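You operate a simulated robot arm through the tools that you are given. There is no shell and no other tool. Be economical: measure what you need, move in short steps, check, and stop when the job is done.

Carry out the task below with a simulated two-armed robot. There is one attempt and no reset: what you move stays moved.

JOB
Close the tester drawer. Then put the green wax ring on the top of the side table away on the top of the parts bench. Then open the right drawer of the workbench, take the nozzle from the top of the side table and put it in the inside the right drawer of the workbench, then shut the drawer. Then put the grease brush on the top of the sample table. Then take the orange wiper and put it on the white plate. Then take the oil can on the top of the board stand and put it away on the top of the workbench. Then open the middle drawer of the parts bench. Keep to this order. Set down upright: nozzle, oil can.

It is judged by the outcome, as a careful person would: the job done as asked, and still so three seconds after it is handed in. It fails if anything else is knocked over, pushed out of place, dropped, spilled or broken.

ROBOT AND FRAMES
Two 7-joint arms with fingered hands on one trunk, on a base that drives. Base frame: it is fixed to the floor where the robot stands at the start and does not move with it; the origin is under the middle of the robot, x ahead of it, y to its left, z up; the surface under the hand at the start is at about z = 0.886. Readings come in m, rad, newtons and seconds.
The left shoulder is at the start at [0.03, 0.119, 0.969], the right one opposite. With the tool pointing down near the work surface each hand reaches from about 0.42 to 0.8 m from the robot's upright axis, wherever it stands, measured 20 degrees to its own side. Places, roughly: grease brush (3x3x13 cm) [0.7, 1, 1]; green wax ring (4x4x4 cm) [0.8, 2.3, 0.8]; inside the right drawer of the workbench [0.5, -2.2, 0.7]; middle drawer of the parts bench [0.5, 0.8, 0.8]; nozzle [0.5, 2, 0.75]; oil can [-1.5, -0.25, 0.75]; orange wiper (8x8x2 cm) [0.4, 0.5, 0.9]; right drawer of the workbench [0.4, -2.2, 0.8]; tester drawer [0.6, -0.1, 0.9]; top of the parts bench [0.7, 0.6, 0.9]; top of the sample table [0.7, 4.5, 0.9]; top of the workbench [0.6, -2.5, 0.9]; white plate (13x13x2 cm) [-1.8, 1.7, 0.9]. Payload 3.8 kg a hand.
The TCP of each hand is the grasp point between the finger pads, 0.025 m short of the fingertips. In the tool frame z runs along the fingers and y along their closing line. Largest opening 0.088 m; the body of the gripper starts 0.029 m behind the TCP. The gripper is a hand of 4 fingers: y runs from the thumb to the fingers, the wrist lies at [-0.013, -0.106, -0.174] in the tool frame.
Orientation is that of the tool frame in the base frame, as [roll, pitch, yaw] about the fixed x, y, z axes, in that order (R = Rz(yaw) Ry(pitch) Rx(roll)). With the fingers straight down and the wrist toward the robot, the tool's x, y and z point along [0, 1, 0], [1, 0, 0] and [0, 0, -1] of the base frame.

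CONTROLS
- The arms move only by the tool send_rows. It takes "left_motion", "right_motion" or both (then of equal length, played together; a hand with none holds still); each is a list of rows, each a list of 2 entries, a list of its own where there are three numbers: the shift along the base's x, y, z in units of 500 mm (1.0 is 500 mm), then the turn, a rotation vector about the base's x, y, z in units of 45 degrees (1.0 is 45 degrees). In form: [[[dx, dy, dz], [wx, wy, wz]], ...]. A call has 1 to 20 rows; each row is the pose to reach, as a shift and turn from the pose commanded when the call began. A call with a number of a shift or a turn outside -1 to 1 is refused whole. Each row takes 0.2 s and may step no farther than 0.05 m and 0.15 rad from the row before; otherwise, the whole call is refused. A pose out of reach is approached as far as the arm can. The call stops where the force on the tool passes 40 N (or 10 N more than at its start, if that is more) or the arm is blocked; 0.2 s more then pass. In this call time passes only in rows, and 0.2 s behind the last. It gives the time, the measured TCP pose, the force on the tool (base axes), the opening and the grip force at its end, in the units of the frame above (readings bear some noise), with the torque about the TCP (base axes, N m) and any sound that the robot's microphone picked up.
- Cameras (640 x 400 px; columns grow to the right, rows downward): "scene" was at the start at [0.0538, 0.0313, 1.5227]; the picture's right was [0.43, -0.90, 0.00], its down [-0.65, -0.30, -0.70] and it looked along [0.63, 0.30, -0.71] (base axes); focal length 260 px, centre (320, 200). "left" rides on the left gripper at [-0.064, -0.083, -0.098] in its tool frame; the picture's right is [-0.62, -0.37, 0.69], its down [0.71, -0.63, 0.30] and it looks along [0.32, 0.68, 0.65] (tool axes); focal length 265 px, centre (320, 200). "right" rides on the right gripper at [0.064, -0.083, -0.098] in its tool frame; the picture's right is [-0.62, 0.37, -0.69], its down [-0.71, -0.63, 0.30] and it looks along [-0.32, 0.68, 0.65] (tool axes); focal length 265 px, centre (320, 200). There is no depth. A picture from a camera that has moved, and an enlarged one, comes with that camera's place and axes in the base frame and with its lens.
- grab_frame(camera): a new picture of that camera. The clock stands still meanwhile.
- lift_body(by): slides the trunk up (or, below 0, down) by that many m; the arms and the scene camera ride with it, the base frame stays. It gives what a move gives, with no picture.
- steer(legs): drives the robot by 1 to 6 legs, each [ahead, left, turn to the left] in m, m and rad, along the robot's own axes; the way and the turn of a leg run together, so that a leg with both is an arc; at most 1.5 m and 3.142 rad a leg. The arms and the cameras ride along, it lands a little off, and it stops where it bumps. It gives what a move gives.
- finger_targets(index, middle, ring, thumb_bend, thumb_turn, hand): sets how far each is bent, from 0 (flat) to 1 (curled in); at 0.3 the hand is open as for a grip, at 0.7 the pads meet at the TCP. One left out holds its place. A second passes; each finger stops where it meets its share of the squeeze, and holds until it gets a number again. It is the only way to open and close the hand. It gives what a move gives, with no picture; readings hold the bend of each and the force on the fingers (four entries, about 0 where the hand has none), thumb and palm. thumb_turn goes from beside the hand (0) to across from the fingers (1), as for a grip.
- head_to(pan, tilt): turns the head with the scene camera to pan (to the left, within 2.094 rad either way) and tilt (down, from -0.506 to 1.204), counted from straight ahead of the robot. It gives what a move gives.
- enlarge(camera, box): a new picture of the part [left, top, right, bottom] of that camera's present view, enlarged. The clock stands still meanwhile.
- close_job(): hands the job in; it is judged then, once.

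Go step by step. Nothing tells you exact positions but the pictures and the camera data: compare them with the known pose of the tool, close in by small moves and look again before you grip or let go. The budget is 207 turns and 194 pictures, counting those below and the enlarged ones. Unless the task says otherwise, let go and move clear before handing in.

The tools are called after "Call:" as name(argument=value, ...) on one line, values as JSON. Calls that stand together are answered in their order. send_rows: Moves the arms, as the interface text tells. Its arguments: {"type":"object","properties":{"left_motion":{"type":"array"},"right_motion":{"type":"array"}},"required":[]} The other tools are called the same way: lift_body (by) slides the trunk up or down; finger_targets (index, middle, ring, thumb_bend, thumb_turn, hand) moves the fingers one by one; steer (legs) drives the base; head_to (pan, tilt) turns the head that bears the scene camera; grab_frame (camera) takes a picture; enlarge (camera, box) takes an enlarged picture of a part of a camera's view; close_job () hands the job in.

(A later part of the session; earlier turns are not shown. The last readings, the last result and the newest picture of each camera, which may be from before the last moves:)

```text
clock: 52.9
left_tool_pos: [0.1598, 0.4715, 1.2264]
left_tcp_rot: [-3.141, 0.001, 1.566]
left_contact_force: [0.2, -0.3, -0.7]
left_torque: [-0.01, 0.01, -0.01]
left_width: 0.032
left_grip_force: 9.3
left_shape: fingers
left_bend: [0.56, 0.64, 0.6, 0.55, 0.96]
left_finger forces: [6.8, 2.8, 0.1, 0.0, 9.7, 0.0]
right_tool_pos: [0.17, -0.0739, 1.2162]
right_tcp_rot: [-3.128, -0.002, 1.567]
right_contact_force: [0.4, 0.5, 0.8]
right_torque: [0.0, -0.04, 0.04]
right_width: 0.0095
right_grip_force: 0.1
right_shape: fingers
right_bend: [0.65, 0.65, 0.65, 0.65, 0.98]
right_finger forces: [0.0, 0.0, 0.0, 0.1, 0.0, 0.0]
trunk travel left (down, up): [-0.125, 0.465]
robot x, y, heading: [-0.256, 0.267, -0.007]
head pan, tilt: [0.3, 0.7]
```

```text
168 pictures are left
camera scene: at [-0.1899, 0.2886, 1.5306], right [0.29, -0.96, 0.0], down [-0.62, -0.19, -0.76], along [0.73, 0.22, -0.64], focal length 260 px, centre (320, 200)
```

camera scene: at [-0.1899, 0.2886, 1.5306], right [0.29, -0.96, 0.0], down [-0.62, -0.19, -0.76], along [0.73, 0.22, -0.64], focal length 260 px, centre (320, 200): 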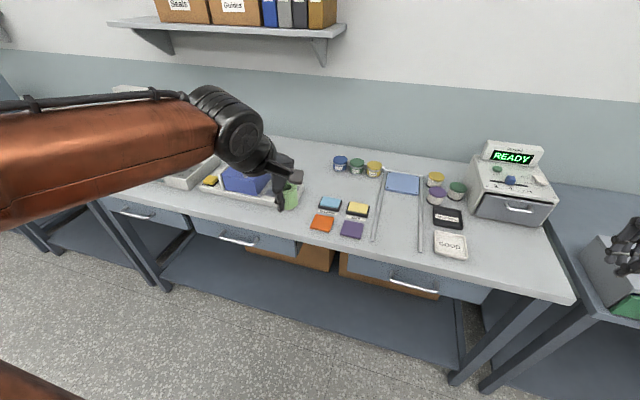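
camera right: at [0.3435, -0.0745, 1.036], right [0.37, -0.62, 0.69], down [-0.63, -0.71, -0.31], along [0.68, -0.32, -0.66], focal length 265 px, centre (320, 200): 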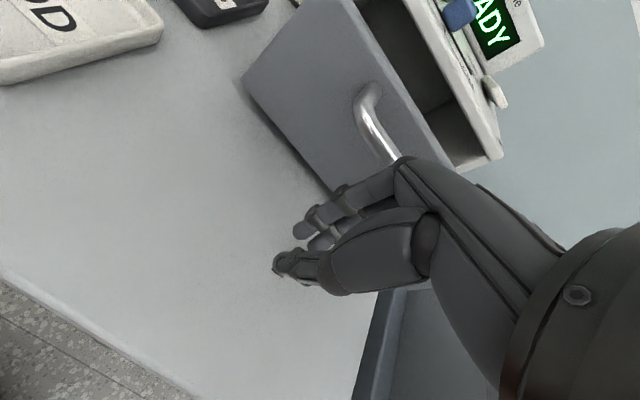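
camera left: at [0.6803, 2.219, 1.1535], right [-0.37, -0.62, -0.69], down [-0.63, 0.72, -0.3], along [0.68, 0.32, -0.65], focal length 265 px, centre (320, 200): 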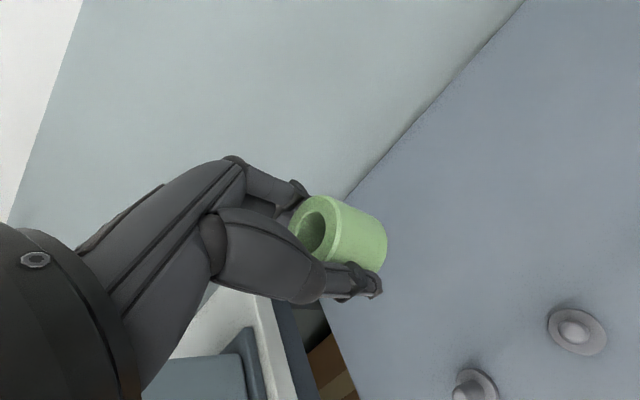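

Spot at about [0.665, 0.50] between jars and pads is free. Driving forward and moving the hand above it.

Call:
steer(legs=[[0.28, 0.02, 0.006]])

Call:
grab_frame(camera="scene")

```text
clock: 54.9
left_tool_pos: [0.4403, 0.4941, 1.2256]
left_tcp_rot: [-3.139, 0.001, 1.572]
left_contact_force: [0.4, -0.2, -0.7]
left_torque: [0.0, 0.01, 0.0]
left_width: 0.0321
left_grip_force: 9.5
left_shape: fingers
left_bend: [0.56, 0.64, 0.6, 0.55, 0.96]
left_finger forces: [6.8, 2.8, 0.0, 0.0, 9.8, 0.0]
right_tool_pos: [0.4519, -0.0508, 1.2158]
right_tcp_rot: [-3.125, -0.001, 1.576]
right_contact_force: [0.0, -0.1, -0.4]
right_torque: [0.01, 0.03, -0.02]
right_width: 0.0095
right_grip_force: 0.0
right_shape: fingers
right_bend: [0.65, 0.65, 0.65, 0.65, 0.98]
right_finger forces: [0.1, 0.0, 0.0, 0.0, 0.1, 0.0]
trunk travel left (down, up): [-0.125, 0.465]
robot x, y, heading: [0.0285, 0.2864, -0.0]
head pan, tilt: [0.3, 0.7]
```

```text
167 pictures are left
camera scene: at [0.091, 0.3087, 1.5305], right [0.3, -0.95, 0.0], down [-0.62, -0.19, -0.76], along [0.73, 0.23, -0.65], focal length 260 px, centre (320, 200)
```

scene: 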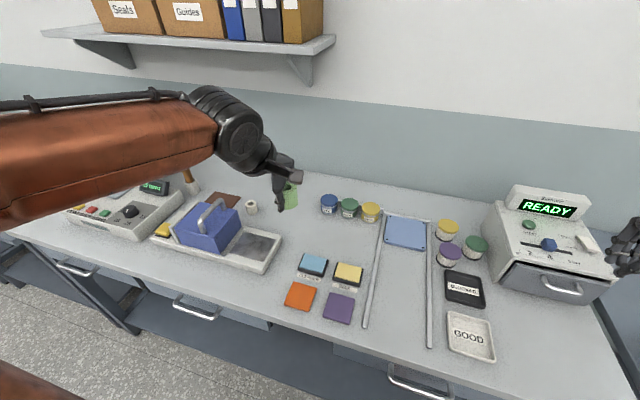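

The spot is confirmed empty. Moving over and down to just above the top.

Call:
send_rows(left_motion=[[[0.09, 0.01, 0], [0, 0, 0]], [[0.18, 0.012, 0], [0, 0, 0]], [[0.27, 0.012, 0], [0, 0, 0]], [[0.36, 0.012, 0], [0, 0, 0]], [[0.45, 0.012, 0], [0, 0, 0]], [[0.45, 0.012, -0.09], [0, 0, 0]], [[0.45, 0.012, -0.18], [0, 0, 0]], [[0.45, 0.012, -0.27], [0, 0, 0]], [[0.45, 0.012, -0.36], [0, 0, 0]], [[0.45, 0.012, -0.45], [0, 0, 0]], [[0.45, 0.012, -0.53], [0, 0, 0]]])

Call:
grab_frame(camera="left")

Call:
enlarge(camera="scene", box=[240, 160, 400, 260])

```text
clock: 57.3
left_tool_pos: [0.6627, 0.5001, 0.9591]
left_tcp_rot: [3.141, -0.001, 1.575]
left_contact_force: [-0.1, -0.4, -0.2]
left_torque: [0.01, -0.01, 0.03]
left_width: 0.0318
left_grip_force: 9.0
left_shape: fingers
left_bend: [0.57, 0.64, 0.6, 0.55, 0.96]
left_finger forces: [6.6, 2.4, 0.0, 0.0, 9.3, 0.1]
right_tool_pos: [0.452, -0.051, 1.2157]
right_tcp_rot: [-3.126, -0.003, 1.576]
right_contact_force: [0.9, 0.5, -0.1]
right_torque: [-0.03, 0.0, 0.0]
right_width: 0.0092
right_grip_force: 0.1
right_shape: fingers
right_bend: [0.65, 0.65, 0.65, 0.65, 0.98]
right_finger forces: [0.0, 0.0, 0.0, 0.0, 0.0, 0.0]
trunk travel left (down, up): [-0.125, 0.465]
robot x, y, heading: [0.0317, 0.2844, 0.004]
head pan, tilt: [0.3, 0.7]
```

```text
166 pictures are left
camera left: at [0.5783, 0.4352, 1.0555], right [-0.37, -0.62, -0.69], down [-0.63, 0.71, -0.3], along [0.68, 0.33, -0.65], focal length 265 px, centre (320, 200)
```

left: 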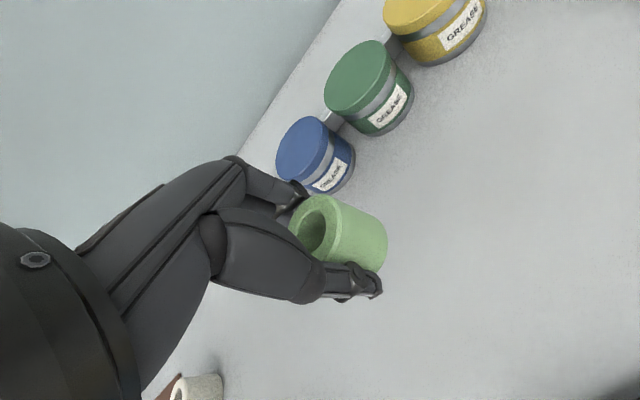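

```text
4.00 times, centred on (320, 210) of scene
camera zoom: at [0.0906, 0.3087, 1.5306], right [0.3, -0.95, 0.0], down [-0.62, -0.19, -0.76], along [0.73, 0.23, -0.64], focal length 1041 px, centre (320, 160)
```

zoom: 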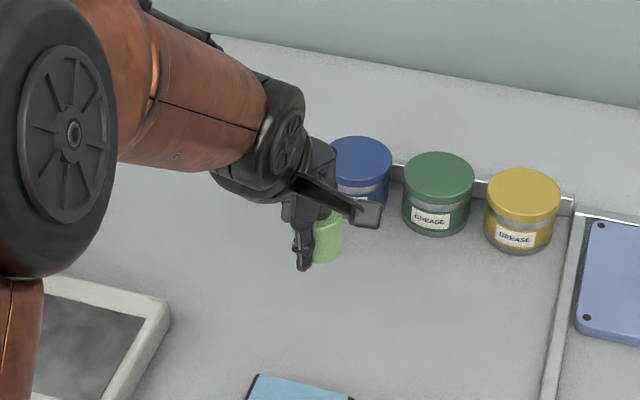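

The blue jar is a bit near the fingers, so I shift back 2 cm and descend in small steps.

Call:
send_rows(left_motion=[[[-0.04, 0, 0], [0, 0, 0]], [[-0.04, 0, -0.03], [0, 0, 0]], [[-0.04, 0, -0.05], [0, 0, 0]], [[-0.04, 0, -0.06], [0, 0, 0]], [[-0.04, 0, -0.065], [0, 0, 0]]])

Call:
enlarge(camera="scene", box=[240, 160, 400, 260])

```text
clock: 58.5
left_tool_pos: [0.6432, 0.499, 0.9278]
left_tcp_rot: [3.141, 0.0, 1.574]
left_contact_force: [-0.1, -0.3, 0.7]
left_torque: [0.04, -0.01, 0.02]
left_width: 0.0315
left_grip_force: 9.4
left_shape: fingers
left_bend: [0.57, 0.64, 0.6, 0.55, 0.96]
left_finger forces: [6.6, 2.5, 0.0, 0.1, 9.3, 0.1]
right_tool_pos: [0.45, -0.0501, 1.2158]
right_tcp_rot: [-3.128, -0.003, 1.576]
right_contact_force: [0.7, 0.3, -0.7]
right_torque: [0.0, 0.01, -0.02]
right_width: 0.0094
right_grip_force: 0.1
right_shape: fingers
right_bend: [0.65, 0.65, 0.65, 0.65, 0.98]
right_finger forces: [0.0, 0.1, 0.0, 0.0, 0.0, 0.1]
trunk travel left (down, up): [-0.125, 0.465]
robot x, y, heading: [0.0289, 0.285, -0.004]
head pan, tilt: [0.3, 0.7]
```

```text
4.00 times, centred on (320, 210) of scene
camera zoom: at [0.0897, 0.3086, 1.5306], right [0.3, -0.95, 0.0], down [-0.61, -0.19, -0.76], along [0.73, 0.23, -0.64], focal length 1041 px, centre (320, 160)
```

zoom: 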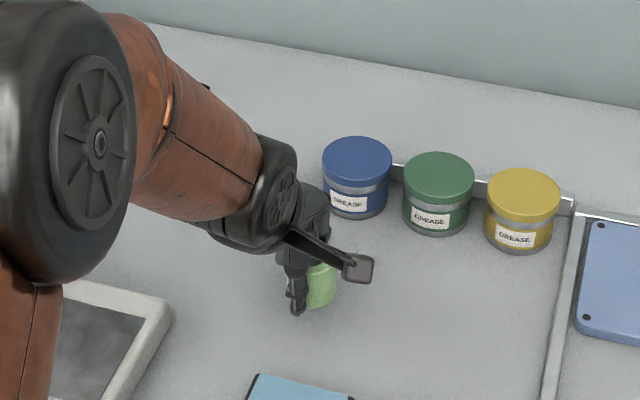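

Not in contact yet; stepping down a little further.

Call:
send_rows(left_motion=[[[0, 0, -0.006], [0, 0, 0]], [[0, 0, -0.012], [0, 0, 0]]])

Call:
enlarge(camera="left", box=[240, 150, 440, 300])

```text
clock: 59.1
left_tool_pos: [0.6444, 0.4987, 0.9222]
left_tcp_rot: [3.141, -0.002, 1.574]
left_contact_force: [0.1, 0.3, -0.6]
left_torque: [0.01, -0.01, -0.03]
left_width: 0.0318
left_grip_force: 9.0
left_shape: fingers
left_bend: [0.57, 0.64, 0.6, 0.55, 0.96]
left_finger forces: [6.7, 2.5, 0.1, 0.0, 9.2, 0.0]
right_tool_pos: [0.4521, -0.0513, 1.2164]
right_tcp_rot: [-3.128, -0.003, 1.576]
right_contact_force: [0.3, -0.9, 0.2]
right_torque: [0.01, 0.0, 0.04]
right_width: 0.0091
right_grip_force: 0.0
right_shape: fingers
right_bend: [0.65, 0.65, 0.65, 0.65, 0.98]
right_finger forces: [0.0, 0.0, 0.0, 0.0, 0.0, 0.0]
trunk travel left (down, up): [-0.125, 0.465]
robot x, y, heading: [0.03, 0.2854, 0.001]
head pan, tilt: [0.3, 0.7]
```

```text
2.67 times, centred on (340, 225) of left
camera zoom: at [0.5587, 0.4341, 1.0184], right [-0.37, -0.62, -0.69], down [-0.63, 0.71, -0.3], along [0.68, 0.33, -0.65], focal length 708 px, centre (267, 133)
```

zoom: 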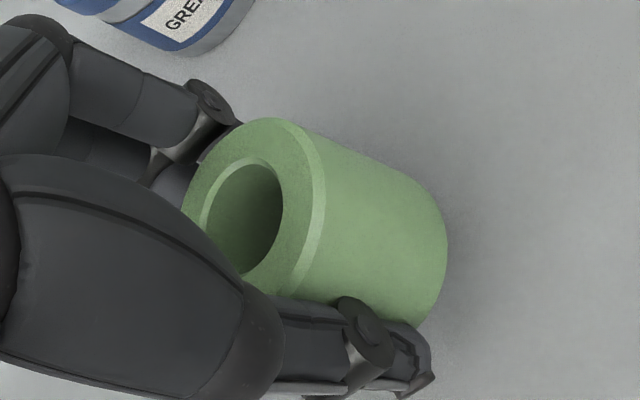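

Call:
send_rows(left_motion=[[[0, 0, -0.005], [0, 0, 0]], [[0, 0, -0.01], [0, 0, 0]]])

```text
clock: 59.7
left_tool_pos: [0.6433, 0.5011, 0.9165]
left_tcp_rot: [-3.141, -0.001, 1.576]
left_contact_force: [-0.5, 0.8, 0.4]
left_torque: [0.0, 0.03, -0.03]
left_width: 0.0317
left_grip_force: 9.2
left_shape: fingers
left_bend: [0.57, 0.64, 0.6, 0.55, 0.96]
left_finger forces: [6.6, 2.4, 0.1, 0.0, 9.1, 0.0]
right_tool_pos: [0.4521, -0.0507, 1.2164]
right_tcp_rot: [-3.129, -0.002, 1.576]
right_contact_force: [-0.6, -1.2, 0.0]
right_torque: [-0.02, 0.0, -0.02]
right_width: 0.0094
right_grip_force: 0.1
right_shape: fingers
right_bend: [0.65, 0.65, 0.65, 0.65, 0.98]
right_finger forces: [0.0, 0.0, 0.0, 0.0, 0.1, 0.0]
trunk travel left (down, up): [-0.125, 0.465]
robot x, y, heading: [0.0255, 0.2887, -0.0]
head pan, tilt: [0.3, 0.7]
```

No contact yet at 0.9165; a further step in the same fashion.

Call:
send_rows(left_motion=[[[0, 0, -0.004], [0, 0, 0]], [[0, 0, -0.008], [0, 0, 0]]])

```text
clock: 60.3
left_tool_pos: [0.6435, 0.4999, 0.913]
left_tcp_rot: [-3.141, 0.0, 1.575]
left_contact_force: [0.3, 0.1, -0.2]
left_torque: [0.01, 0.02, 0.02]
left_width: 0.0317
left_grip_force: 8.8
left_shape: fingers
left_bend: [0.57, 0.64, 0.6, 0.55, 0.96]
left_finger forces: [6.5, 2.5, 0.1, 0.0, 9.2, 0.1]
right_tool_pos: [0.4514, -0.0507, 1.2172]
right_tcp_rot: [-3.127, -0.001, 1.575]
right_contact_force: [0.0, -0.5, 0.1]
right_torque: [0.01, 0.0, -0.03]
right_width: 0.0094
right_grip_force: 0.1
right_shape: fingers
right_bend: [0.65, 0.65, 0.65, 0.65, 0.98]
right_finger forces: [0.0, 0.0, 0.0, 0.0, 0.0, 0.0]
trunk travel left (down, up): [-0.125, 0.465]
robot x, y, heading: [0.0252, 0.2878, 0.007]
head pan, tilt: [0.3, 0.7]
```

Call:
send_rows(left_motion=[[[0, 0, -0.004], [0, 0, 0]], [[0, 0, -0.008], [0, 0, 0]], [[0, 0, -0.008], [0, 0, 0]]])

Call:
grab_frame(camera="left")

```text
clock: 61.1
left_tool_pos: [0.6439, 0.4993, 0.9103]
left_tcp_rot: [3.142, 0.001, 1.573]
left_contact_force: [0.4, 0.1, 0.1]
left_torque: [-0.02, -0.02, -0.01]
left_width: 0.0315
left_grip_force: 9.5
left_shape: fingers
left_bend: [0.57, 0.64, 0.6, 0.55, 0.96]
left_finger forces: [6.6, 2.6, 0.1, 0.1, 9.2, 0.1]
right_tool_pos: [0.4522, -0.0508, 1.2167]
right_tcp_rot: [-3.128, -0.001, 1.576]
right_contact_force: [0.0, 0.4, 0.7]
right_torque: [0.01, 0.03, 0.02]
right_width: 0.0094
right_grip_force: 0.2
right_shape: fingers
right_bend: [0.65, 0.65, 0.65, 0.65, 0.98]
right_finger forces: [0.0, 0.0, 0.1, 0.0, 0.1, 0.1]
trunk travel left (down, up): [-0.125, 0.465]
robot x, y, heading: [0.0297, 0.2879, 0.001]
head pan, tilt: [0.3, 0.7]
```

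```text
162 pictures are left
camera left: at [0.5587, 0.4343, 1.0054], right [-0.37, -0.62, -0.69], down [-0.63, 0.71, -0.3], along [0.68, 0.33, -0.65], focal length 265 px, centre (320, 200)
```

left: 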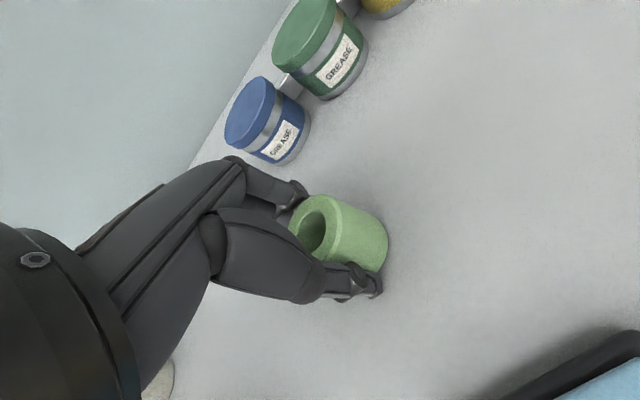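

Call:
send_rows(left_motion=[[[0, 0, -0.006], [0, 0, 0]], [[0, 0, -0.012], [0, 0, 0]]])

```text
clock: 61.7
left_tool_pos: [0.6437, 0.4978, 0.9075]
left_tcp_rot: [3.131, 0.0, 1.573]
left_contact_force: [-1.1, 0.8, 22.0]
left_torque: [-0.12, -0.41, -0.01]
left_width: 0.0314
left_grip_force: 20.0
left_shape: fingers
left_bend: [0.58, 0.65, 0.6, 0.55, 0.96]
left_finger forces: [23.1, 6.1, 0.0, 0.0, 11.2, 0.0]
right_tool_pos: [0.4492, -0.0514, 1.2167]
right_tcp_rot: [-3.129, -0.004, 1.575]
right_contact_force: [-0.4, 0.3, 0.7]
right_torque: [-0.02, -0.03, 0.0]
right_width: 0.0096
right_grip_force: 0.1
right_shape: fingers
right_bend: [0.65, 0.65, 0.65, 0.65, 0.98]
right_finger forces: [0.0, 0.0, 0.0, 0.0, 0.1, 0.0]
trunk travel left (down, up): [-0.125, 0.465]
robot x, y, heading: [0.0279, 0.2855, 0.0]
head pan, tilt: [0.3, 0.7]
```

Contact reached. Easing up 2 mm, then opening the hand.

Call:
send_rows(left_motion=[[[0, 0, 0.004], [0, 0, 0]]])

Call:
finger_targets(hand="left", index=0.3, middle=0.3, ring=0.3, thumb_bend=0.3)

Call:
grab_frame(camera="left")

```text
clock: 62.1
left_tool_pos: [0.6441, 0.5, 0.9073]
left_tcp_rot: [3.138, -0.001, 1.575]
left_contact_force: [2.9, 1.1, 21.2]
left_torque: [-0.04, -0.51, -0.02]
left_width: 0.0316
left_grip_force: 18.9
left_shape: fingers
left_bend: [0.57, 0.64, 0.6, 0.55, 0.96]
left_finger forces: [21.6, 6.8, 0.1, 0.0, 8.9, 0.1]
right_tool_pos: [0.4496, -0.0513, 1.2172]
right_tcp_rot: [-3.128, -0.003, 1.577]
right_contact_force: [0.7, -0.3, 0.1]
right_torque: [-0.01, 0.01, -0.01]
right_width: 0.0094
right_grip_force: 0.1
right_shape: fingers
right_bend: [0.65, 0.65, 0.65, 0.65, 0.98]
right_finger forces: [0.1, 0.1, 0.1, 0.0, 0.1, 0.0]
trunk travel left (down, up): [-0.125, 0.465]
robot x, y, heading: [0.0263, 0.2862, -0.001]
head pan, tilt: [0.3, 0.7]
```

```text
clock: 63.1
left_tool_pos: [0.6428, 0.4996, 0.9055]
left_tcp_rot: [3.14, 0.0, 1.573]
left_contact_force: [-2.8, -0.4, 7.3]
left_torque: [0.04, -0.29, 0.04]
left_width: 0.0845
left_grip_force: 3.5
left_shape: fingers
left_bend: [0.3, 0.31, 0.3, 0.3, 0.97]
left_finger forces: [0.0, 7.3, 0.0, 0.0, 0.1, 0.1]
right_tool_pos: [0.451, -0.051, 1.2167]
right_tcp_rot: [-3.129, -0.002, 1.577]
right_contact_force: [0.6, -0.1, 0.1]
right_torque: [0.01, 0.0, 0.02]
right_width: 0.0095
right_grip_force: 0.1
right_shape: fingers
right_bend: [0.65, 0.65, 0.65, 0.65, 0.98]
right_finger forces: [0.0, 0.0, 0.1, 0.0, 0.0, 0.1]
trunk travel left (down, up): [-0.125, 0.465]
robot x, y, heading: [0.028, 0.2862, 0.002]
head pan, tilt: [0.3, 0.7]
```

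```text
161 pictures are left
camera left: at [0.5578, 0.434, 1.0016], right [-0.37, -0.62, -0.69], down [-0.63, 0.71, -0.3], along [0.68, 0.33, -0.65], focal length 265 px, centre (320, 200)
```

left: 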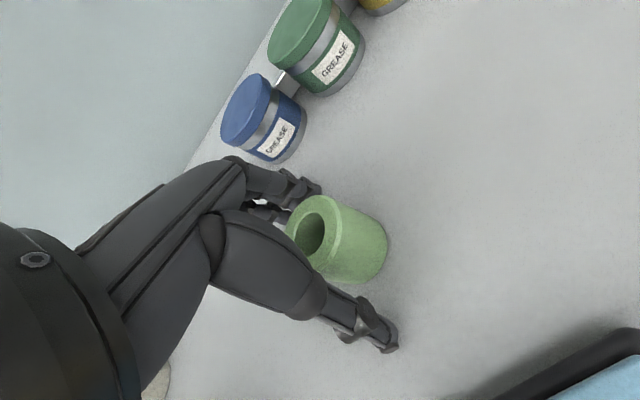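

Ring stands free. Lifting clear, retracting and driving to the workbench on the right.

Call:
send_rows(left_motion=[[[0, 0, 0.08], [0, 0, 0]], [[0, 0, 0.17], [0, 0, 0]], [[0, 0, 0.26], [0, 0, 0]], [[0, 0, 0.35], [0, 0, 0]], [[0, 0, 0.44], [0, 0, 0]], [[-0.08, 0, 0.5], [0, 0, 0]], [[-0.17, 0, 0.54], [0, 0, 0]], [[-0.26, 0, 0.58], [0, 0, 0]], [[-0.35, 0, 0.6], [0, 0, 0]], [[-0.44, 0, 0.6], [0, 0, 0]]])

Call:
enlarge(camera="scene", box=[140, 140, 460, 340])

Call:
steer(legs=[[-0.28, 0, 0], [0, -1.2, 0], [0, -1.2, 0]])

Call:
head_to(pan=-0.1, tilt=0.75)

Call:
grab_frame(camera="scene")

```text
clock: 65.3
left_tool_pos: [0.4223, 0.5007, 1.2056]
left_tcp_rot: [-3.14, -0.001, 1.574]
left_contact_force: [-0.9, 0.0, 0.3]
left_torque: [-0.02, -0.04, 0.02]
left_width: 0.0844
left_grip_force: 0.0
left_shape: fingers
left_bend: [0.3, 0.3, 0.3, 0.3, 0.97]
left_finger forces: [0.0, 0.0, 0.0, 0.1, 0.0, 0.0]
right_tool_pos: [0.4503, -0.0499, 1.2171]
right_tcp_rot: [-3.129, -0.002, 1.576]
right_contact_force: [0.6, 0.0, 0.2]
right_torque: [-0.01, -0.01, 0.01]
right_width: 0.009
right_grip_force: 0.0
right_shape: fingers
right_bend: [0.65, 0.65, 0.65, 0.65, 0.98]
right_finger forces: [0.0, 0.0, 0.0, 0.0, 0.0, 0.1]
trunk travel left (down, up): [-0.125, 0.465]
robot x, y, heading: [0.0267, 0.2896, 0.001]
head pan, tilt: [0.3, 0.7]
```

```text
2.00 times, centred on (300, 240) of scene
camera zoom: at [0.0879, 0.3088, 1.5307], right [0.3, -0.95, 0.0], down [-0.61, -0.19, -0.77], along [0.73, 0.23, -0.64], focal length 520 px, centre (360, 120)
```

zoom: 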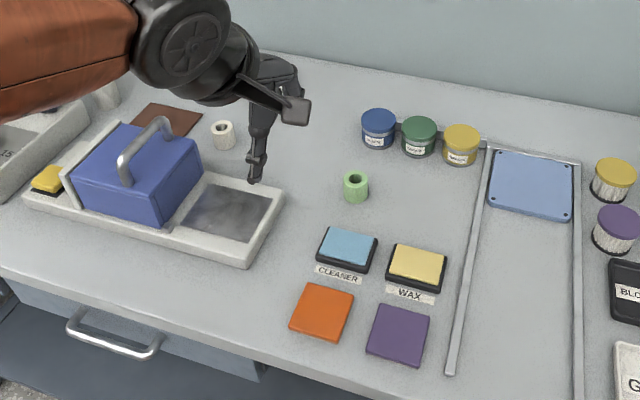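

```text
clock: 78.7
left_tool_pos: [0.1454, -1.9233, 1.2042]
left_tcp_rot: [-3.141, 0.001, 1.576]
left_contact_force: [1.3, 0.6, -0.4]
left_torque: [0.05, -0.04, -0.03]
left_width: 0.0843
left_grip_force: 0.1
left_shape: fingers
left_bend: [0.3, 0.3, 0.3, 0.3, 0.97]
left_finger forces: [0.0, 0.0, 0.0, 0.0, 0.0, 0.1]
right_tool_pos: [0.1736, -2.474, 1.216]
right_tcp_rot: [-3.129, -0.001, 1.577]
right_contact_force: [-1.1, -0.9, -0.7]
right_torque: [0.02, 0.01, 0.0]
right_width: 0.009
right_grip_force: 0.0
right_shape: fingers
right_bend: [0.65, 0.65, 0.65, 0.65, 0.98]
right_finger forces: [0.0, 0.1, 0.0, 0.1, 0.0, 0.0]
trunk travel left (down, up): [-0.125, 0.465]
robot x, y, heading: [-0.2499, -2.1351, 0.003]
head pan, tilt: [0.3, 0.7]
```

```text
clock: 79.6
left_tool_pos: [0.1461, -1.922, 1.2047]
left_tcp_rot: [-3.141, 0.001, 1.576]
left_contact_force: [0.3, 0.8, 0.5]
left_torque: [0.02, 0.0, -0.03]
left_width: 0.0843
left_grip_force: 0.1
left_shape: fingers
left_bend: [0.3, 0.3, 0.3, 0.3, 0.97]
left_finger forces: [0.0, 0.1, 0.1, 0.0, 0.0, 0.1]
right_tool_pos: [0.1739, -2.4739, 1.2166]
right_tcp_rot: [-3.127, -0.003, 1.577]
right_contact_force: [0.4, 0.7, 0.8]
right_torque: [0.03, 0.02, 0.0]
right_width: 0.0093
right_grip_force: 0.0
right_shape: fingers
right_bend: [0.65, 0.65, 0.65, 0.65, 0.98]
right_finger forces: [0.1, 0.0, 0.0, 0.0, 0.0, 0.1]
trunk travel left (down, up): [-0.125, 0.465]
robot x, y, heading: [-0.2506, -2.1395, 0.009]
head pan, tilt: [-0.099, 0.75]
```

```text
159 pictures are left
camera scene: at [-0.1871, -2.1483, 1.5264], right [-0.09, -1.0, 0.0], down [-0.68, 0.06, -0.73], along [0.73, -0.07, -0.68], focal length 260 px, centre (320, 200)
```

scene: 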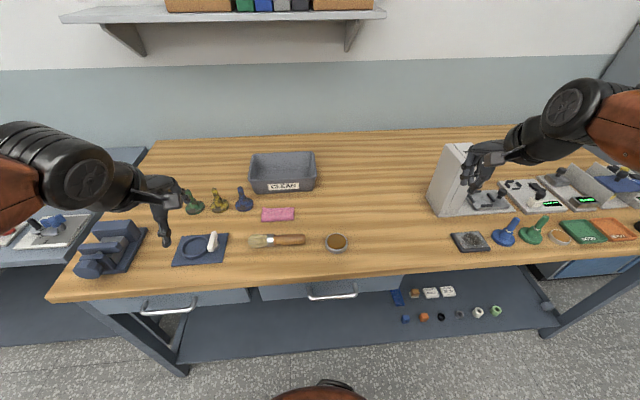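

The workbench has left and right drawers; the right handle is at about [0.18, -2.22, 0.79]. Zooming in on it.

Call:
enlarge(camera="scene", box=[240, 230, 420, 340])

Call:
enlarge(camera="scene", box=[60, 140, 360, 300])

```text
3.56 times, centred on (330, 285) of scene
camera zoom: at [-0.1871, -2.1483, 1.5264], right [-0.09, -1.0, 0.0], down [-0.68, 0.06, -0.73], along [0.73, -0.07, -0.68], focal length 925 px, centre (284, -102)
```

zoom: 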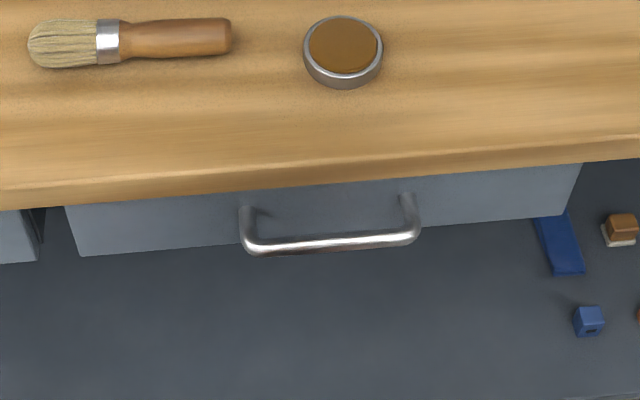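

```text
2.13 times, centred on (210, 220) of scene
camera zoom: at [-0.1871, -2.1483, 1.5264], right [-0.09, -1.0, 0.0], down [-0.68, 0.06, -0.73], along [0.73, -0.07, -0.68], focal length 555 px, centre (555, 157)
```

zoom: 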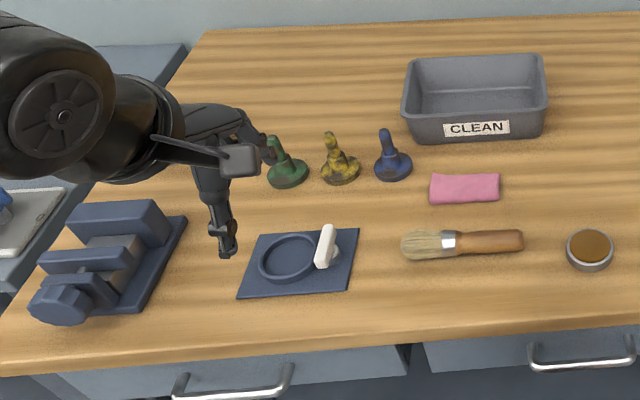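

The bar sits about 3.5 cm off the drawer front at y≈-2.224. I'll back up for pulling room and tilt the right hand forward-down in front of the handle.

Call:
steer(legs=[[-0.22, 0.05, -0.008]])

Call:
finger_targets(hand="right", index=0.4, middle=0.4, ring=0.4, thumb_bend=0.4)

Call:
send_rows(right_motion=[[[0.01, 0.05, -0.05], [0, -0.12, 0]], [[0.02, 0.1, -0.1], [0, -0.25, 0]], [[0.03, 0.15, -0.15], [0, -0.37, 0]], [[0.04, 0.2, -0.2], [0, -0.5, 0]], [[0.05, 0.25, -0.25], [0, -0.62, 0]], [[0.06, 0.3, -0.3], [0, -0.75, 0]], [[0.07, 0.35, -0.35], [0, -0.87, 0]], [[0.08, 0.38, -0.4], [0, -1.0, 0]]])

Call:
grab_frame(camera="scene")

```text
clock: 81.3
left_tool_pos: [-0.0733, -1.8751, 1.205]
left_tcp_rot: [3.14, -0.001, 1.567]
left_contact_force: [0.0, -0.7, 0.8]
left_torque: [-0.03, -0.01, -0.03]
left_width: 0.0844
left_grip_force: 0.1
left_shape: fingers
left_bend: [0.3, 0.3, 0.3, 0.3, 0.97]
left_finger forces: [0.0, 0.0, 0.0, 0.0, 0.1, 0.0]
right_tool_pos: [-0.0491, -2.4262, 1.2165]
right_tcp_rot: [-3.127, -0.001, 1.569]
right_contact_force: [-1.2, 0.2, 0.3]
right_torque: [-0.01, 0.0, 0.0]
right_width: 0.0094
right_grip_force: 0.0
right_shape: fingers
right_bend: [0.65, 0.65, 0.65, 0.65, 0.98]
right_finger forces: [0.0, 0.0, 0.1, 0.0, 0.0, 0.0]
trunk travel left (down, up): [-0.125, 0.465]
robot x, y, heading: [-0.4722, -2.0839, -0.003]
head pan, tilt: [-0.099, 0.75]
```

```text
clock: 82.3
left_tool_pos: [-0.0713, -1.8763, 1.2044]
left_tcp_rot: [-3.141, -0.002, 1.565]
left_contact_force: [-0.4, 0.6, -0.2]
left_torque: [0.04, 0.03, -0.03]
left_width: 0.0844
left_grip_force: 0.1
left_shape: fingers
left_bend: [0.3, 0.3, 0.3, 0.3, 0.97]
left_finger forces: [0.0, 0.0, 0.1, 0.0, 0.1, 0.1]
right_tool_pos: [-0.0488, -2.4273, 1.2165]
right_tcp_rot: [-3.127, -0.001, 1.57]
right_contact_force: [-0.1, 0.5, 0.0]
right_torque: [0.03, 0.01, 0.01]
right_width: 0.063
right_grip_force: 0.1
right_shape: fingers
right_bend: [0.4, 0.4, 0.4, 0.4, 0.98]
right_finger forces: [0.0, 0.0, 0.0, 0.1, 0.0, 0.0]
trunk travel left (down, up): [-0.125, 0.465]
robot x, y, heading: [-0.4709, -2.0877, -0.003]
head pan, tilt: [-0.099, 0.75]
```

```text
clock: 84.1
left_tool_pos: [-0.0731, -1.8713, 1.2036]
left_tcp_rot: [-3.141, 0.003, 1.567]
left_contact_force: [0.3, 0.5, 0.5]
left_torque: [-0.02, 0.0, 0.0]
left_width: 0.0844
left_grip_force: 0.1
left_shape: fingers
left_bend: [0.3, 0.3, 0.3, 0.3, 0.97]
left_finger forces: [0.0, 0.0, 0.1, 0.1, 0.0, 0.1]
right_tool_pos: [-0.0026, -2.2337, 1.0157]
right_tcp_rot: [2.368, -0.001, 1.57]
right_contact_force: [-0.7, 0.7, 0.4]
right_torque: [-0.03, 0.02, -0.03]
right_width: 0.0634
right_grip_force: 0.0
right_shape: fingers
right_bend: [0.4, 0.4, 0.4, 0.4, 0.98]
right_finger forces: [0.0, 0.1, 0.1, 0.0, 0.0, 0.0]
right hand out of reach, approached as far as the arm can: row 5, 6, 7, 8
trunk travel left (down, up): [-0.125, 0.465]
robot x, y, heading: [-0.47, -2.0864, -0.006]
head pan, tilt: [-0.099, 0.75]
```

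```text
156 pictures are left
camera scene: at [-0.4074, -2.0939, 1.5264], right [-0.1, -0.99, 0.0], down [-0.68, 0.07, -0.73], along [0.73, -0.08, -0.68], focal length 260 px, centre (320, 200)
```

scene: 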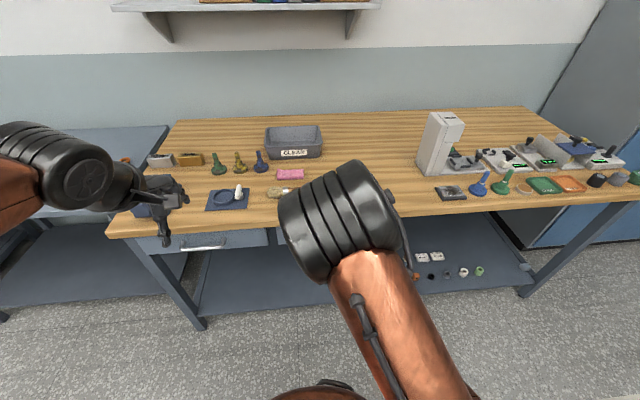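

The pose was roughly achieved. Lowering in front of the handle with some more tilt.

Call:
send_rows(right_motion=[[[0, 0.004, -0.08], [0, -0.05, 0]], [[0, 0.01, -0.16], [0, -0.1, 0]], [[0, 0.014, -0.24], [0, -0.15, 0]], [[0, 0.018, -0.32], [0, -0.2, 0]], [[0, 0.02, -0.4], [0, -0.25, 0]], [[0, 0.02, -0.43], [0, -0.3, 0]]])

Call:
grab_frame(camera="right")

Call:
grab_frame(camera="scene")

```text
clock: 85.5
left_tool_pos: [-0.073, -1.8765, 1.2049]
left_tcp_rot: [3.141, -0.001, 1.568]
left_contact_force: [-0.2, -0.3, 0.1]
left_torque: [0.0, -0.04, 0.02]
left_width: 0.0843
left_grip_force: 0.0
left_shape: fingers
left_bend: [0.3, 0.3, 0.3, 0.3, 0.97]
left_finger forces: [0.0, 0.1, 0.1, 0.0, 0.0, 0.0]
right_tool_pos: [-0.0068, -2.1621, 0.9333]
right_tcp_rot: [2.136, -0.003, 1.57]
right_contact_force: [0.2, 0.0, 0.3]
right_torque: [0.01, 0.02, 0.0]
right_width: 0.0632
right_grip_force: 0.0
right_shape: fingers
right_bend: [0.4, 0.4, 0.4, 0.4, 0.98]
right_finger forces: [0.0, 0.0, 0.0, 0.1, 0.0, 0.1]
right hand out of reach, approached as far as the arm can: row 2, 3, 4, 5, 6
trunk travel left (down, up): [-0.125, 0.465]
robot x, y, heading: [-0.4702, -2.087, -0.003]
head pan, tilt: [-0.099, 0.75]
```

```text
155 pictures are left
camera right: at [-0.1355, -2.0964, 0.914], right [-0.39, -0.62, 0.68], down [-0.08, -0.71, -0.7], along [0.92, -0.33, 0.23], focal length 265 px, centre (320, 200)
```

right: 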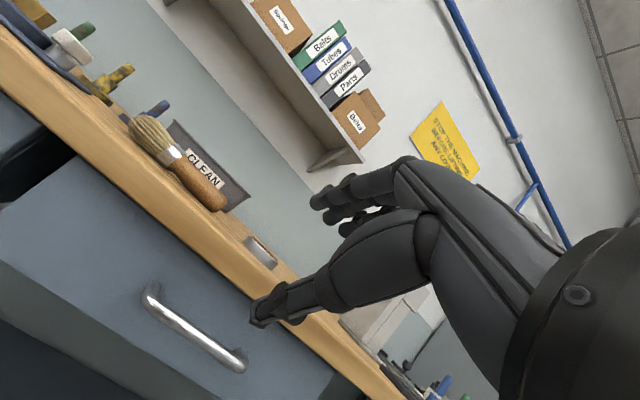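

```text
154 pictures are left
camera scene: at [-0.4064, -2.0988, 1.5264], right [-0.1, -0.99, 0.0], down [-0.68, 0.07, -0.73], along [0.73, -0.08, -0.68], focal length 260 px, centre (320, 200)
```

scene: 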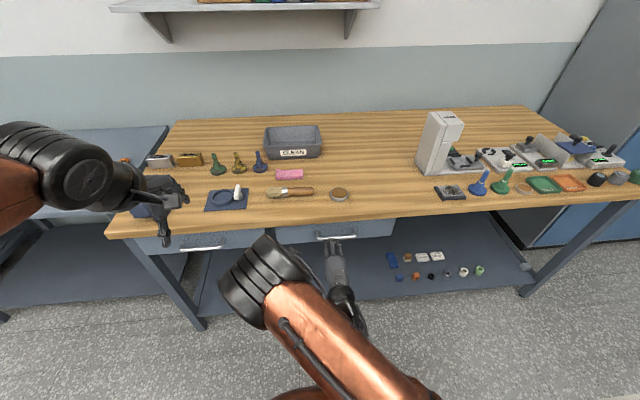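

The arm is limited at this height; lowering the trunk brings the hand to handle level (z≈0.79).

Call:
lift_body(by=-0.124)

Call:
send_rows(right_motion=[[[0.04, -0.05, -0.01], [0, 0, 0]], [[0.08, -0.096, -0.02], [0, 0, 0]], [[0.12, -0.096, -0.03], [0, 0, 0]]])

Call:
grab_frame(camera="right")

Call:
grab_frame(camera="scene")

```text
clock: 87.0
left_tool_pos: [-0.0718, -1.8763, 1.0814]
left_tcp_rot: [3.14, 0.0, 1.567]
left_contact_force: [0.8, 0.2, 0.2]
left_torque: [0.02, 0.0, 0.02]
left_width: 0.0847
left_grip_force: 0.0
left_shape: fingers
left_bend: [0.3, 0.3, 0.3, 0.3, 0.97]
left_finger forces: [0.1, 0.0, 0.0, 0.0, 0.0, 0.1]
right_tool_pos: [-0.0072, -2.1622, 0.8095]
right_tcp_rot: [2.137, -0.002, 1.571]
right_contact_force: [0.0, -0.4, -0.1]
right_torque: [0.0, 0.0, 0.02]
right_width: 0.0634
right_grip_force: 0.0
right_shape: fingers
right_bend: [0.4, 0.4, 0.4, 0.4, 0.98]
right_finger forces: [0.0, 0.1, 0.0, 0.0, 0.1, 0.0]
trunk travel left (down, up): [-0.001, 0.589]
robot x, y, heading: [-0.4715, -2.0842, -0.008]
head pan, tilt: [-0.099, 0.75]
```

```text
clock: 87.8
left_tool_pos: [-0.0717, -1.8755, 1.081]
left_tcp_rot: [3.141, 0.0, 1.566]
left_contact_force: [-0.5, -0.4, -0.5]
left_torque: [0.02, 0.01, 0.0]
left_width: 0.0846
left_grip_force: 0.0
left_shape: fingers
left_bend: [0.3, 0.3, 0.3, 0.3, 0.97]
left_finger forces: [0.0, 0.0, 0.0, 0.0, 0.0, 0.0]
right_tool_pos: [0.0428, -2.1894, 0.8291]
right_tcp_rot: [2.138, -0.003, 1.57]
right_contact_force: [0.3, 0.3, -0.1]
right_torque: [0.0, 0.0, 0.0]
right_width: 0.0636
right_grip_force: 0.1
right_shape: fingers
right_bend: [0.4, 0.4, 0.4, 0.4, 0.98]
right_finger forces: [0.1, 0.0, 0.0, 0.0, 0.0, 0.0]
right hand out of reach, approached as far as the arm can: row 1, 2, 3
trunk travel left (down, up): [-0.001, 0.589]
robot x, y, heading: [-0.4701, -2.0884, -0.004]
head pan, tilt: [-0.099, 0.75]
```

```text
153 pictures are left
camera right: at [-0.0867, -2.1242, 0.8107], right [-0.39, -0.62, 0.68], down [-0.08, -0.71, -0.7], along [0.92, -0.33, 0.22], focal length 265 px, centre (320, 200)
```

right: 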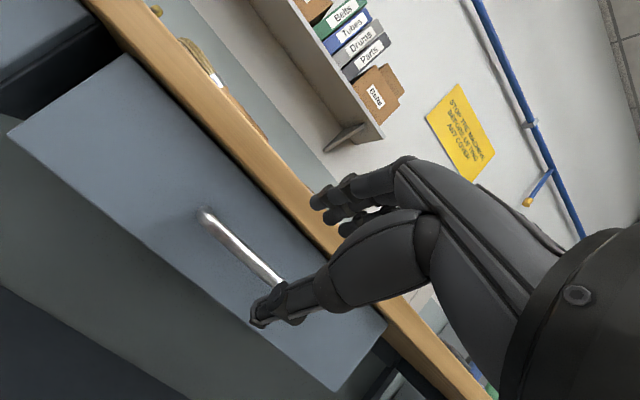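

```text
152 pictures are left
camera scene: at [-0.4063, -2.0988, 1.4024], right [-0.1, -0.99, 0.0], down [-0.68, 0.07, -0.73], along [0.73, -0.08, -0.68], focal length 260 px, centre (320, 200)
```

scene: 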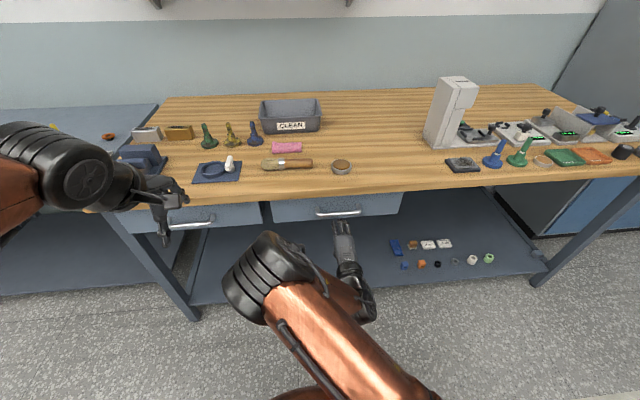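

Wrist limits bite when the arm is bent this much. I'll back the base further so the arm is more extended, and later pull by driving back.

Call:
steer(legs=[[-0.13, 0.0, 0.004]])

Call:
send_rows(right_motion=[[[0.08, -0.02, 0], [0, 0, 0]], [[0.16, -0.04, -0.02], [0, 0, 0]], [[0.24, -0.05, -0.04], [0, 0, 0]], [[0.3, -0.05, -0.06], [0, 0, 0]]])

Call:
grab_frame(camera="right")

```text
clock: 89.1
left_tool_pos: [-0.2035, -1.8743, 1.0803]
left_tcp_rot: [3.14, 0.0, 1.569]
left_contact_force: [0.0, -0.5, -0.8]
left_torque: [-0.02, -0.03, 0.01]
left_width: 0.0841
left_grip_force: 0.0
left_shape: fingers
left_bend: [0.3, 0.3, 0.3, 0.3, 0.97]
left_finger forces: [0.0, 0.0, 0.0, 0.0, 0.0, 0.0]
right_tool_pos: [-0.0883, -2.1873, 0.8304]
right_tcp_rot: [2.137, -0.004, 1.577]
right_contact_force: [-0.4, 0.3, -0.1]
right_torque: [0.0, 0.0, 0.0]
right_width: 0.0635
right_grip_force: 0.0
right_shape: fingers
right_bend: [0.4, 0.4, 0.4, 0.4, 0.98]
right_finger forces: [0.1, 0.1, 0.1, 0.1, 0.0, 0.0]
trunk travel left (down, up): [-0.001, 0.589]
robot x, y, heading: [-0.5997, -2.0842, 0.002]
head pan, tilt: [-0.099, 0.75]
```

```text
clock: 90.1
left_tool_pos: [-0.2019, -1.8748, 1.0814]
left_tcp_rot: [-3.141, 0.0, 1.571]
left_contact_force: [0.2, 0.0, -0.6]
left_torque: [0.0, 0.01, -0.01]
left_width: 0.0847
left_grip_force: 0.0
left_shape: fingers
left_bend: [0.3, 0.3, 0.3, 0.3, 0.97]
left_finger forces: [0.0, 0.0, 0.0, 0.0, 0.1, 0.1]
right_tool_pos: [0.0106, -2.174, 0.8625]
right_tcp_rot: [2.139, -0.003, 1.574]
right_contact_force: [-0.4, -0.2, -0.3]
right_torque: [-0.02, 0.0, 0.02]
right_width: 0.0631
right_grip_force: 0.0
right_shape: fingers
right_bend: [0.4, 0.4, 0.4, 0.4, 0.98]
right_finger forces: [0.1, 0.1, 0.1, 0.1, 0.0, 0.0]
right hand out of reach, approached as far as the arm can: row 1, 2, 3, 4
trunk travel left (down, up): [-0.001, 0.589]
robot x, y, heading: [-0.5976, -2.0875, 0.003]
head pan, tilt: [-0.099, 0.75]
```

```text
151 pictures are left
camera right: at [-0.1182, -2.109, 0.8438], right [-0.38, -0.62, 0.68], down [-0.08, -0.71, -0.7], along [0.92, -0.32, 0.22], focal length 265 px, centre (320, 200)
```

right: 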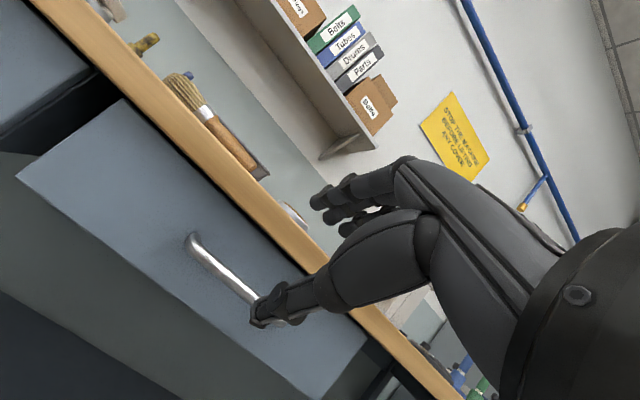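

Reducing the tilt to relieve the joint limit.

Call:
send_rows(right_motion=[[[0.0, -0.02, -0.03], [0, 0.15, 0]], [[0.02, -0.04, -0.06], [0, 0.3, 0]], [[0.05, -0.06, -0.08], [0, 0.42, 0]], [[0.08, -0.07, -0.08], [0, 0.42, 0]], [[0.12, -0.07, -0.08], [0, 0.42, 0]]])

Call:
grab_frame(camera="right")

Call:
grab_frame(camera="scene")

```text
clock: 91.3
left_tool_pos: [-0.2023, -1.8739, 1.0805]
left_tcp_rot: [3.141, -0.001, 1.571]
left_contact_force: [-0.9, 0.5, 0.8]
left_torque: [0.01, 0.01, -0.03]
left_width: 0.0848
left_grip_force: 0.1
left_shape: fingers
left_bend: [0.3, 0.3, 0.3, 0.3, 0.97]
left_finger forces: [0.0, 0.0, 0.0, 0.0, 0.1, 0.0]
right_tool_pos: [0.0415, -2.1912, 0.8458]
right_tcp_rot: [2.468, -0.002, 1.572]
right_contact_force: [-0.1, -0.5, 0.0]
right_torque: [0.02, 0.01, 0.04]
right_width: 0.0632
right_grip_force: 0.0
right_shape: fingers
right_bend: [0.4, 0.4, 0.4, 0.4, 0.98]
right_finger forces: [0.1, 0.0, 0.1, 0.0, 0.1, 0.0]
right hand out of reach, approached as far as the arm can: row 2, 3, 4, 5
trunk travel left (down, up): [-0.001, 0.589]
robot x, y, heading: [-0.5992, -2.0872, 0.002]
head pan, tilt: [-0.099, 0.75]
```

```text
150 pictures are left
camera right: at [-0.0865, -2.1262, 0.8689], right [-0.14, -0.62, 0.77], down [-0.3, -0.71, -0.63], along [0.94, -0.32, -0.09], focal length 265 px, centre (320, 200)
```

right: 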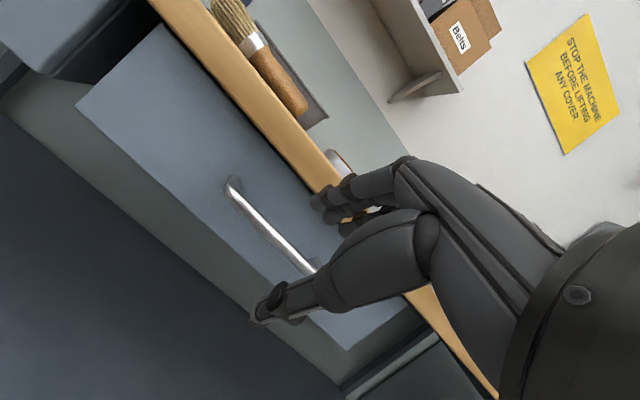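

```text
149 pictures are left
camera scene: at [-0.536, -2.0983, 1.4024], right [-0.1, -0.99, 0.0], down [-0.68, 0.07, -0.73], along [0.73, -0.07, -0.68], focal length 260 px, centre (320, 200)
```

scene: 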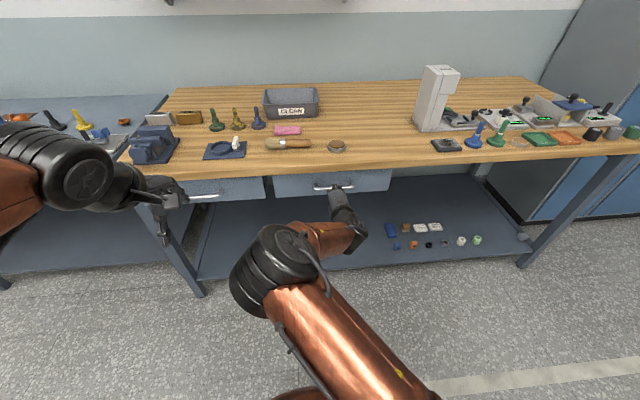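

The right arm's elbow has swung inward into an awkward configuration. I'll go back up to a neutral pose on the right side first and then re-approach with the handle more to the arm's own side.

Call:
send_rows(right_motion=[[[-0.06, -0.05, 0.05], [0, 0.12, 0]], [[-0.12, -0.1, 0.1], [0, 0.25, 0]], [[-0.18, -0.15, 0.16], [0, 0.37, 0]], [[-0.24, -0.2, 0.22], [0, 0.5, 0]], [[-0.3, -0.26, 0.28], [0, 0.62, 0]], [[-0.36, -0.32, 0.34], [0, 0.75, 0]], [[-0.4, -0.4, 0.4], [0, 0.857, 0]], [[-0.4, -0.46, 0.46], [0, 0.857, 0]]])

Call:
lift_body(by=0.124)

Call:
grab_frame(camera="scene")

```text
refused: row 5 steps farther than a row can; nothing moved
```

```text
clock: 92.8
left_tool_pos: [-0.2026, -1.8733, 1.2045]
left_tcp_rot: [3.14, 0.001, 1.571]
left_contact_force: [0.3, 0.6, 0.3]
left_torque: [-0.02, 0.05, -0.01]
left_width: 0.0849
left_grip_force: 0.1
left_shape: fingers
left_bend: [0.3, 0.3, 0.3, 0.3, 0.97]
left_finger forces: [0.0, 0.0, 0.0, 0.1, 0.1, 0.0]
right_tool_pos: [0.043, -2.1918, 0.9698]
right_tcp_rot: [2.468, -0.002, 1.57]
right_contact_force: [0.1, 0.1, 0.3]
right_torque: [-0.03, 0.02, 0.01]
right_width: 0.0632
right_grip_force: 0.1
right_shape: fingers
right_bend: [0.4, 0.4, 0.4, 0.4, 0.98]
right_finger forces: [0.0, 0.0, 0.0, 0.0, 0.0, 0.0]
trunk travel left (down, up): [-0.125, 0.465]
robot x, y, heading: [-0.6003, -2.0848, -0.003]
head pan, tilt: [-0.099, 0.75]
```

```text
148 pictures are left
camera scene: at [-0.5359, -2.0982, 1.5262], right [-0.1, -0.99, 0.0], down [-0.68, 0.07, -0.73], along [0.73, -0.07, -0.68], focal length 260 px, centre (320, 200)
```

scene: 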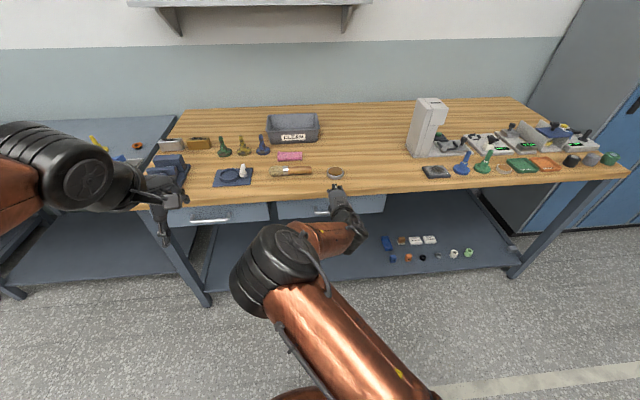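

Call:
send_rows(right_motion=[[[-0.044, -0.046, 0.049], [0, 0.085, 0]], [[-0.088, -0.092, 0.098], [0, 0.17, 0]], [[-0.132, -0.138, 0.147], [0, 0.257, 0]], [[-0.176, -0.184, 0.196], [0, 0.34, 0]], [[-0.22, -0.23, 0.245], [0, 0.43, 0]], [[-0.264, -0.276, 0.294], [0, 0.51, 0]], [[-0.308, -0.322, 0.343], [0, 0.6, 0]], [[-0.352, -0.368, 0.392], [0, 0.68, 0]], [[-0.396, -0.414, 0.441], [0, 0.77, 0]], [[-0.44, -0.46, 0.49], [0, 0.857, 0]]])

Call:
head_to(pan=-0.4, tilt=0.75)

Call:
grab_frame(camera="scene")

```text
clock: 95.0
left_tool_pos: [-0.2025, -1.8743, 1.2046]
left_tcp_rot: [-3.141, 0.001, 1.571]
left_contact_force: [-0.7, -0.8, -0.1]
left_torque: [-0.01, 0.01, 0.0]
left_width: 0.0846
left_grip_force: 0.0
left_shape: fingers
left_bend: [0.3, 0.3, 0.3, 0.3, 0.97]
left_finger forces: [0.0, 0.0, 0.0, 0.1, 0.1, 0.0]
right_tool_pos: [-0.1777, -2.4204, 1.2131]
right_tcp_rot: [-3.142, -0.004, 1.568]
right_contact_force: [-0.2, -0.8, 0.8]
right_torque: [0.02, 0.0, -0.02]
right_width: 0.0631
right_grip_force: 0.0
right_shape: fingers
right_bend: [0.4, 0.4, 0.4, 0.4, 0.98]
right_finger forces: [0.0, 0.0, 0.1, 0.0, 0.0, 0.1]
trunk travel left (down, up): [-0.125, 0.465]
robot x, y, heading: [-0.6007, -2.0871, 0.005]
head pan, tilt: [-0.099, 0.75]
```

```text
clock: 95.8
left_tool_pos: [-0.2019, -1.8746, 1.2051]
left_tcp_rot: [-3.141, -0.001, 1.571]
left_contact_force: [-0.7, -0.3, -0.4]
left_torque: [0.0, 0.01, -0.04]
left_width: 0.0844
left_grip_force: 0.0
left_shape: fingers
left_bend: [0.3, 0.3, 0.3, 0.3, 0.97]
left_finger forces: [0.0, 0.0, 0.0, 0.0, 0.0, 0.0]
right_tool_pos: [-0.1784, -2.4208, 1.2132]
right_tcp_rot: [3.139, -0.004, 1.569]
right_contact_force: [1.2, -0.7, 0.7]
right_torque: [-0.02, 0.02, 0.0]
right_width: 0.0633
right_grip_force: 0.1
right_shape: fingers
right_bend: [0.4, 0.4, 0.4, 0.4, 0.98]
right_finger forces: [0.1, 0.1, 0.0, 0.0, 0.1, 0.0]
trunk travel left (down, up): [-0.125, 0.465]
robot x, y, heading: [-0.5967, -2.0851, -0.002]
head pan, tilt: [-0.4, 0.75]
```

```text
147 pictures are left
camera scene: at [-0.5422, -2.1222, 1.5264], right [-0.39, -0.92, 0.0], down [-0.63, 0.27, -0.73], along [0.67, -0.28, -0.68], focal length 260 px, centre (320, 200)
```

scene: 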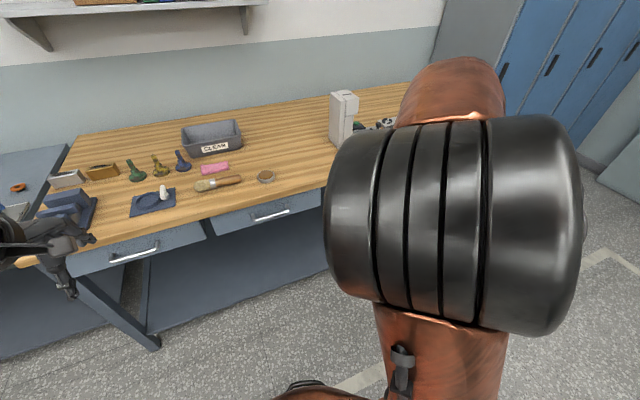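

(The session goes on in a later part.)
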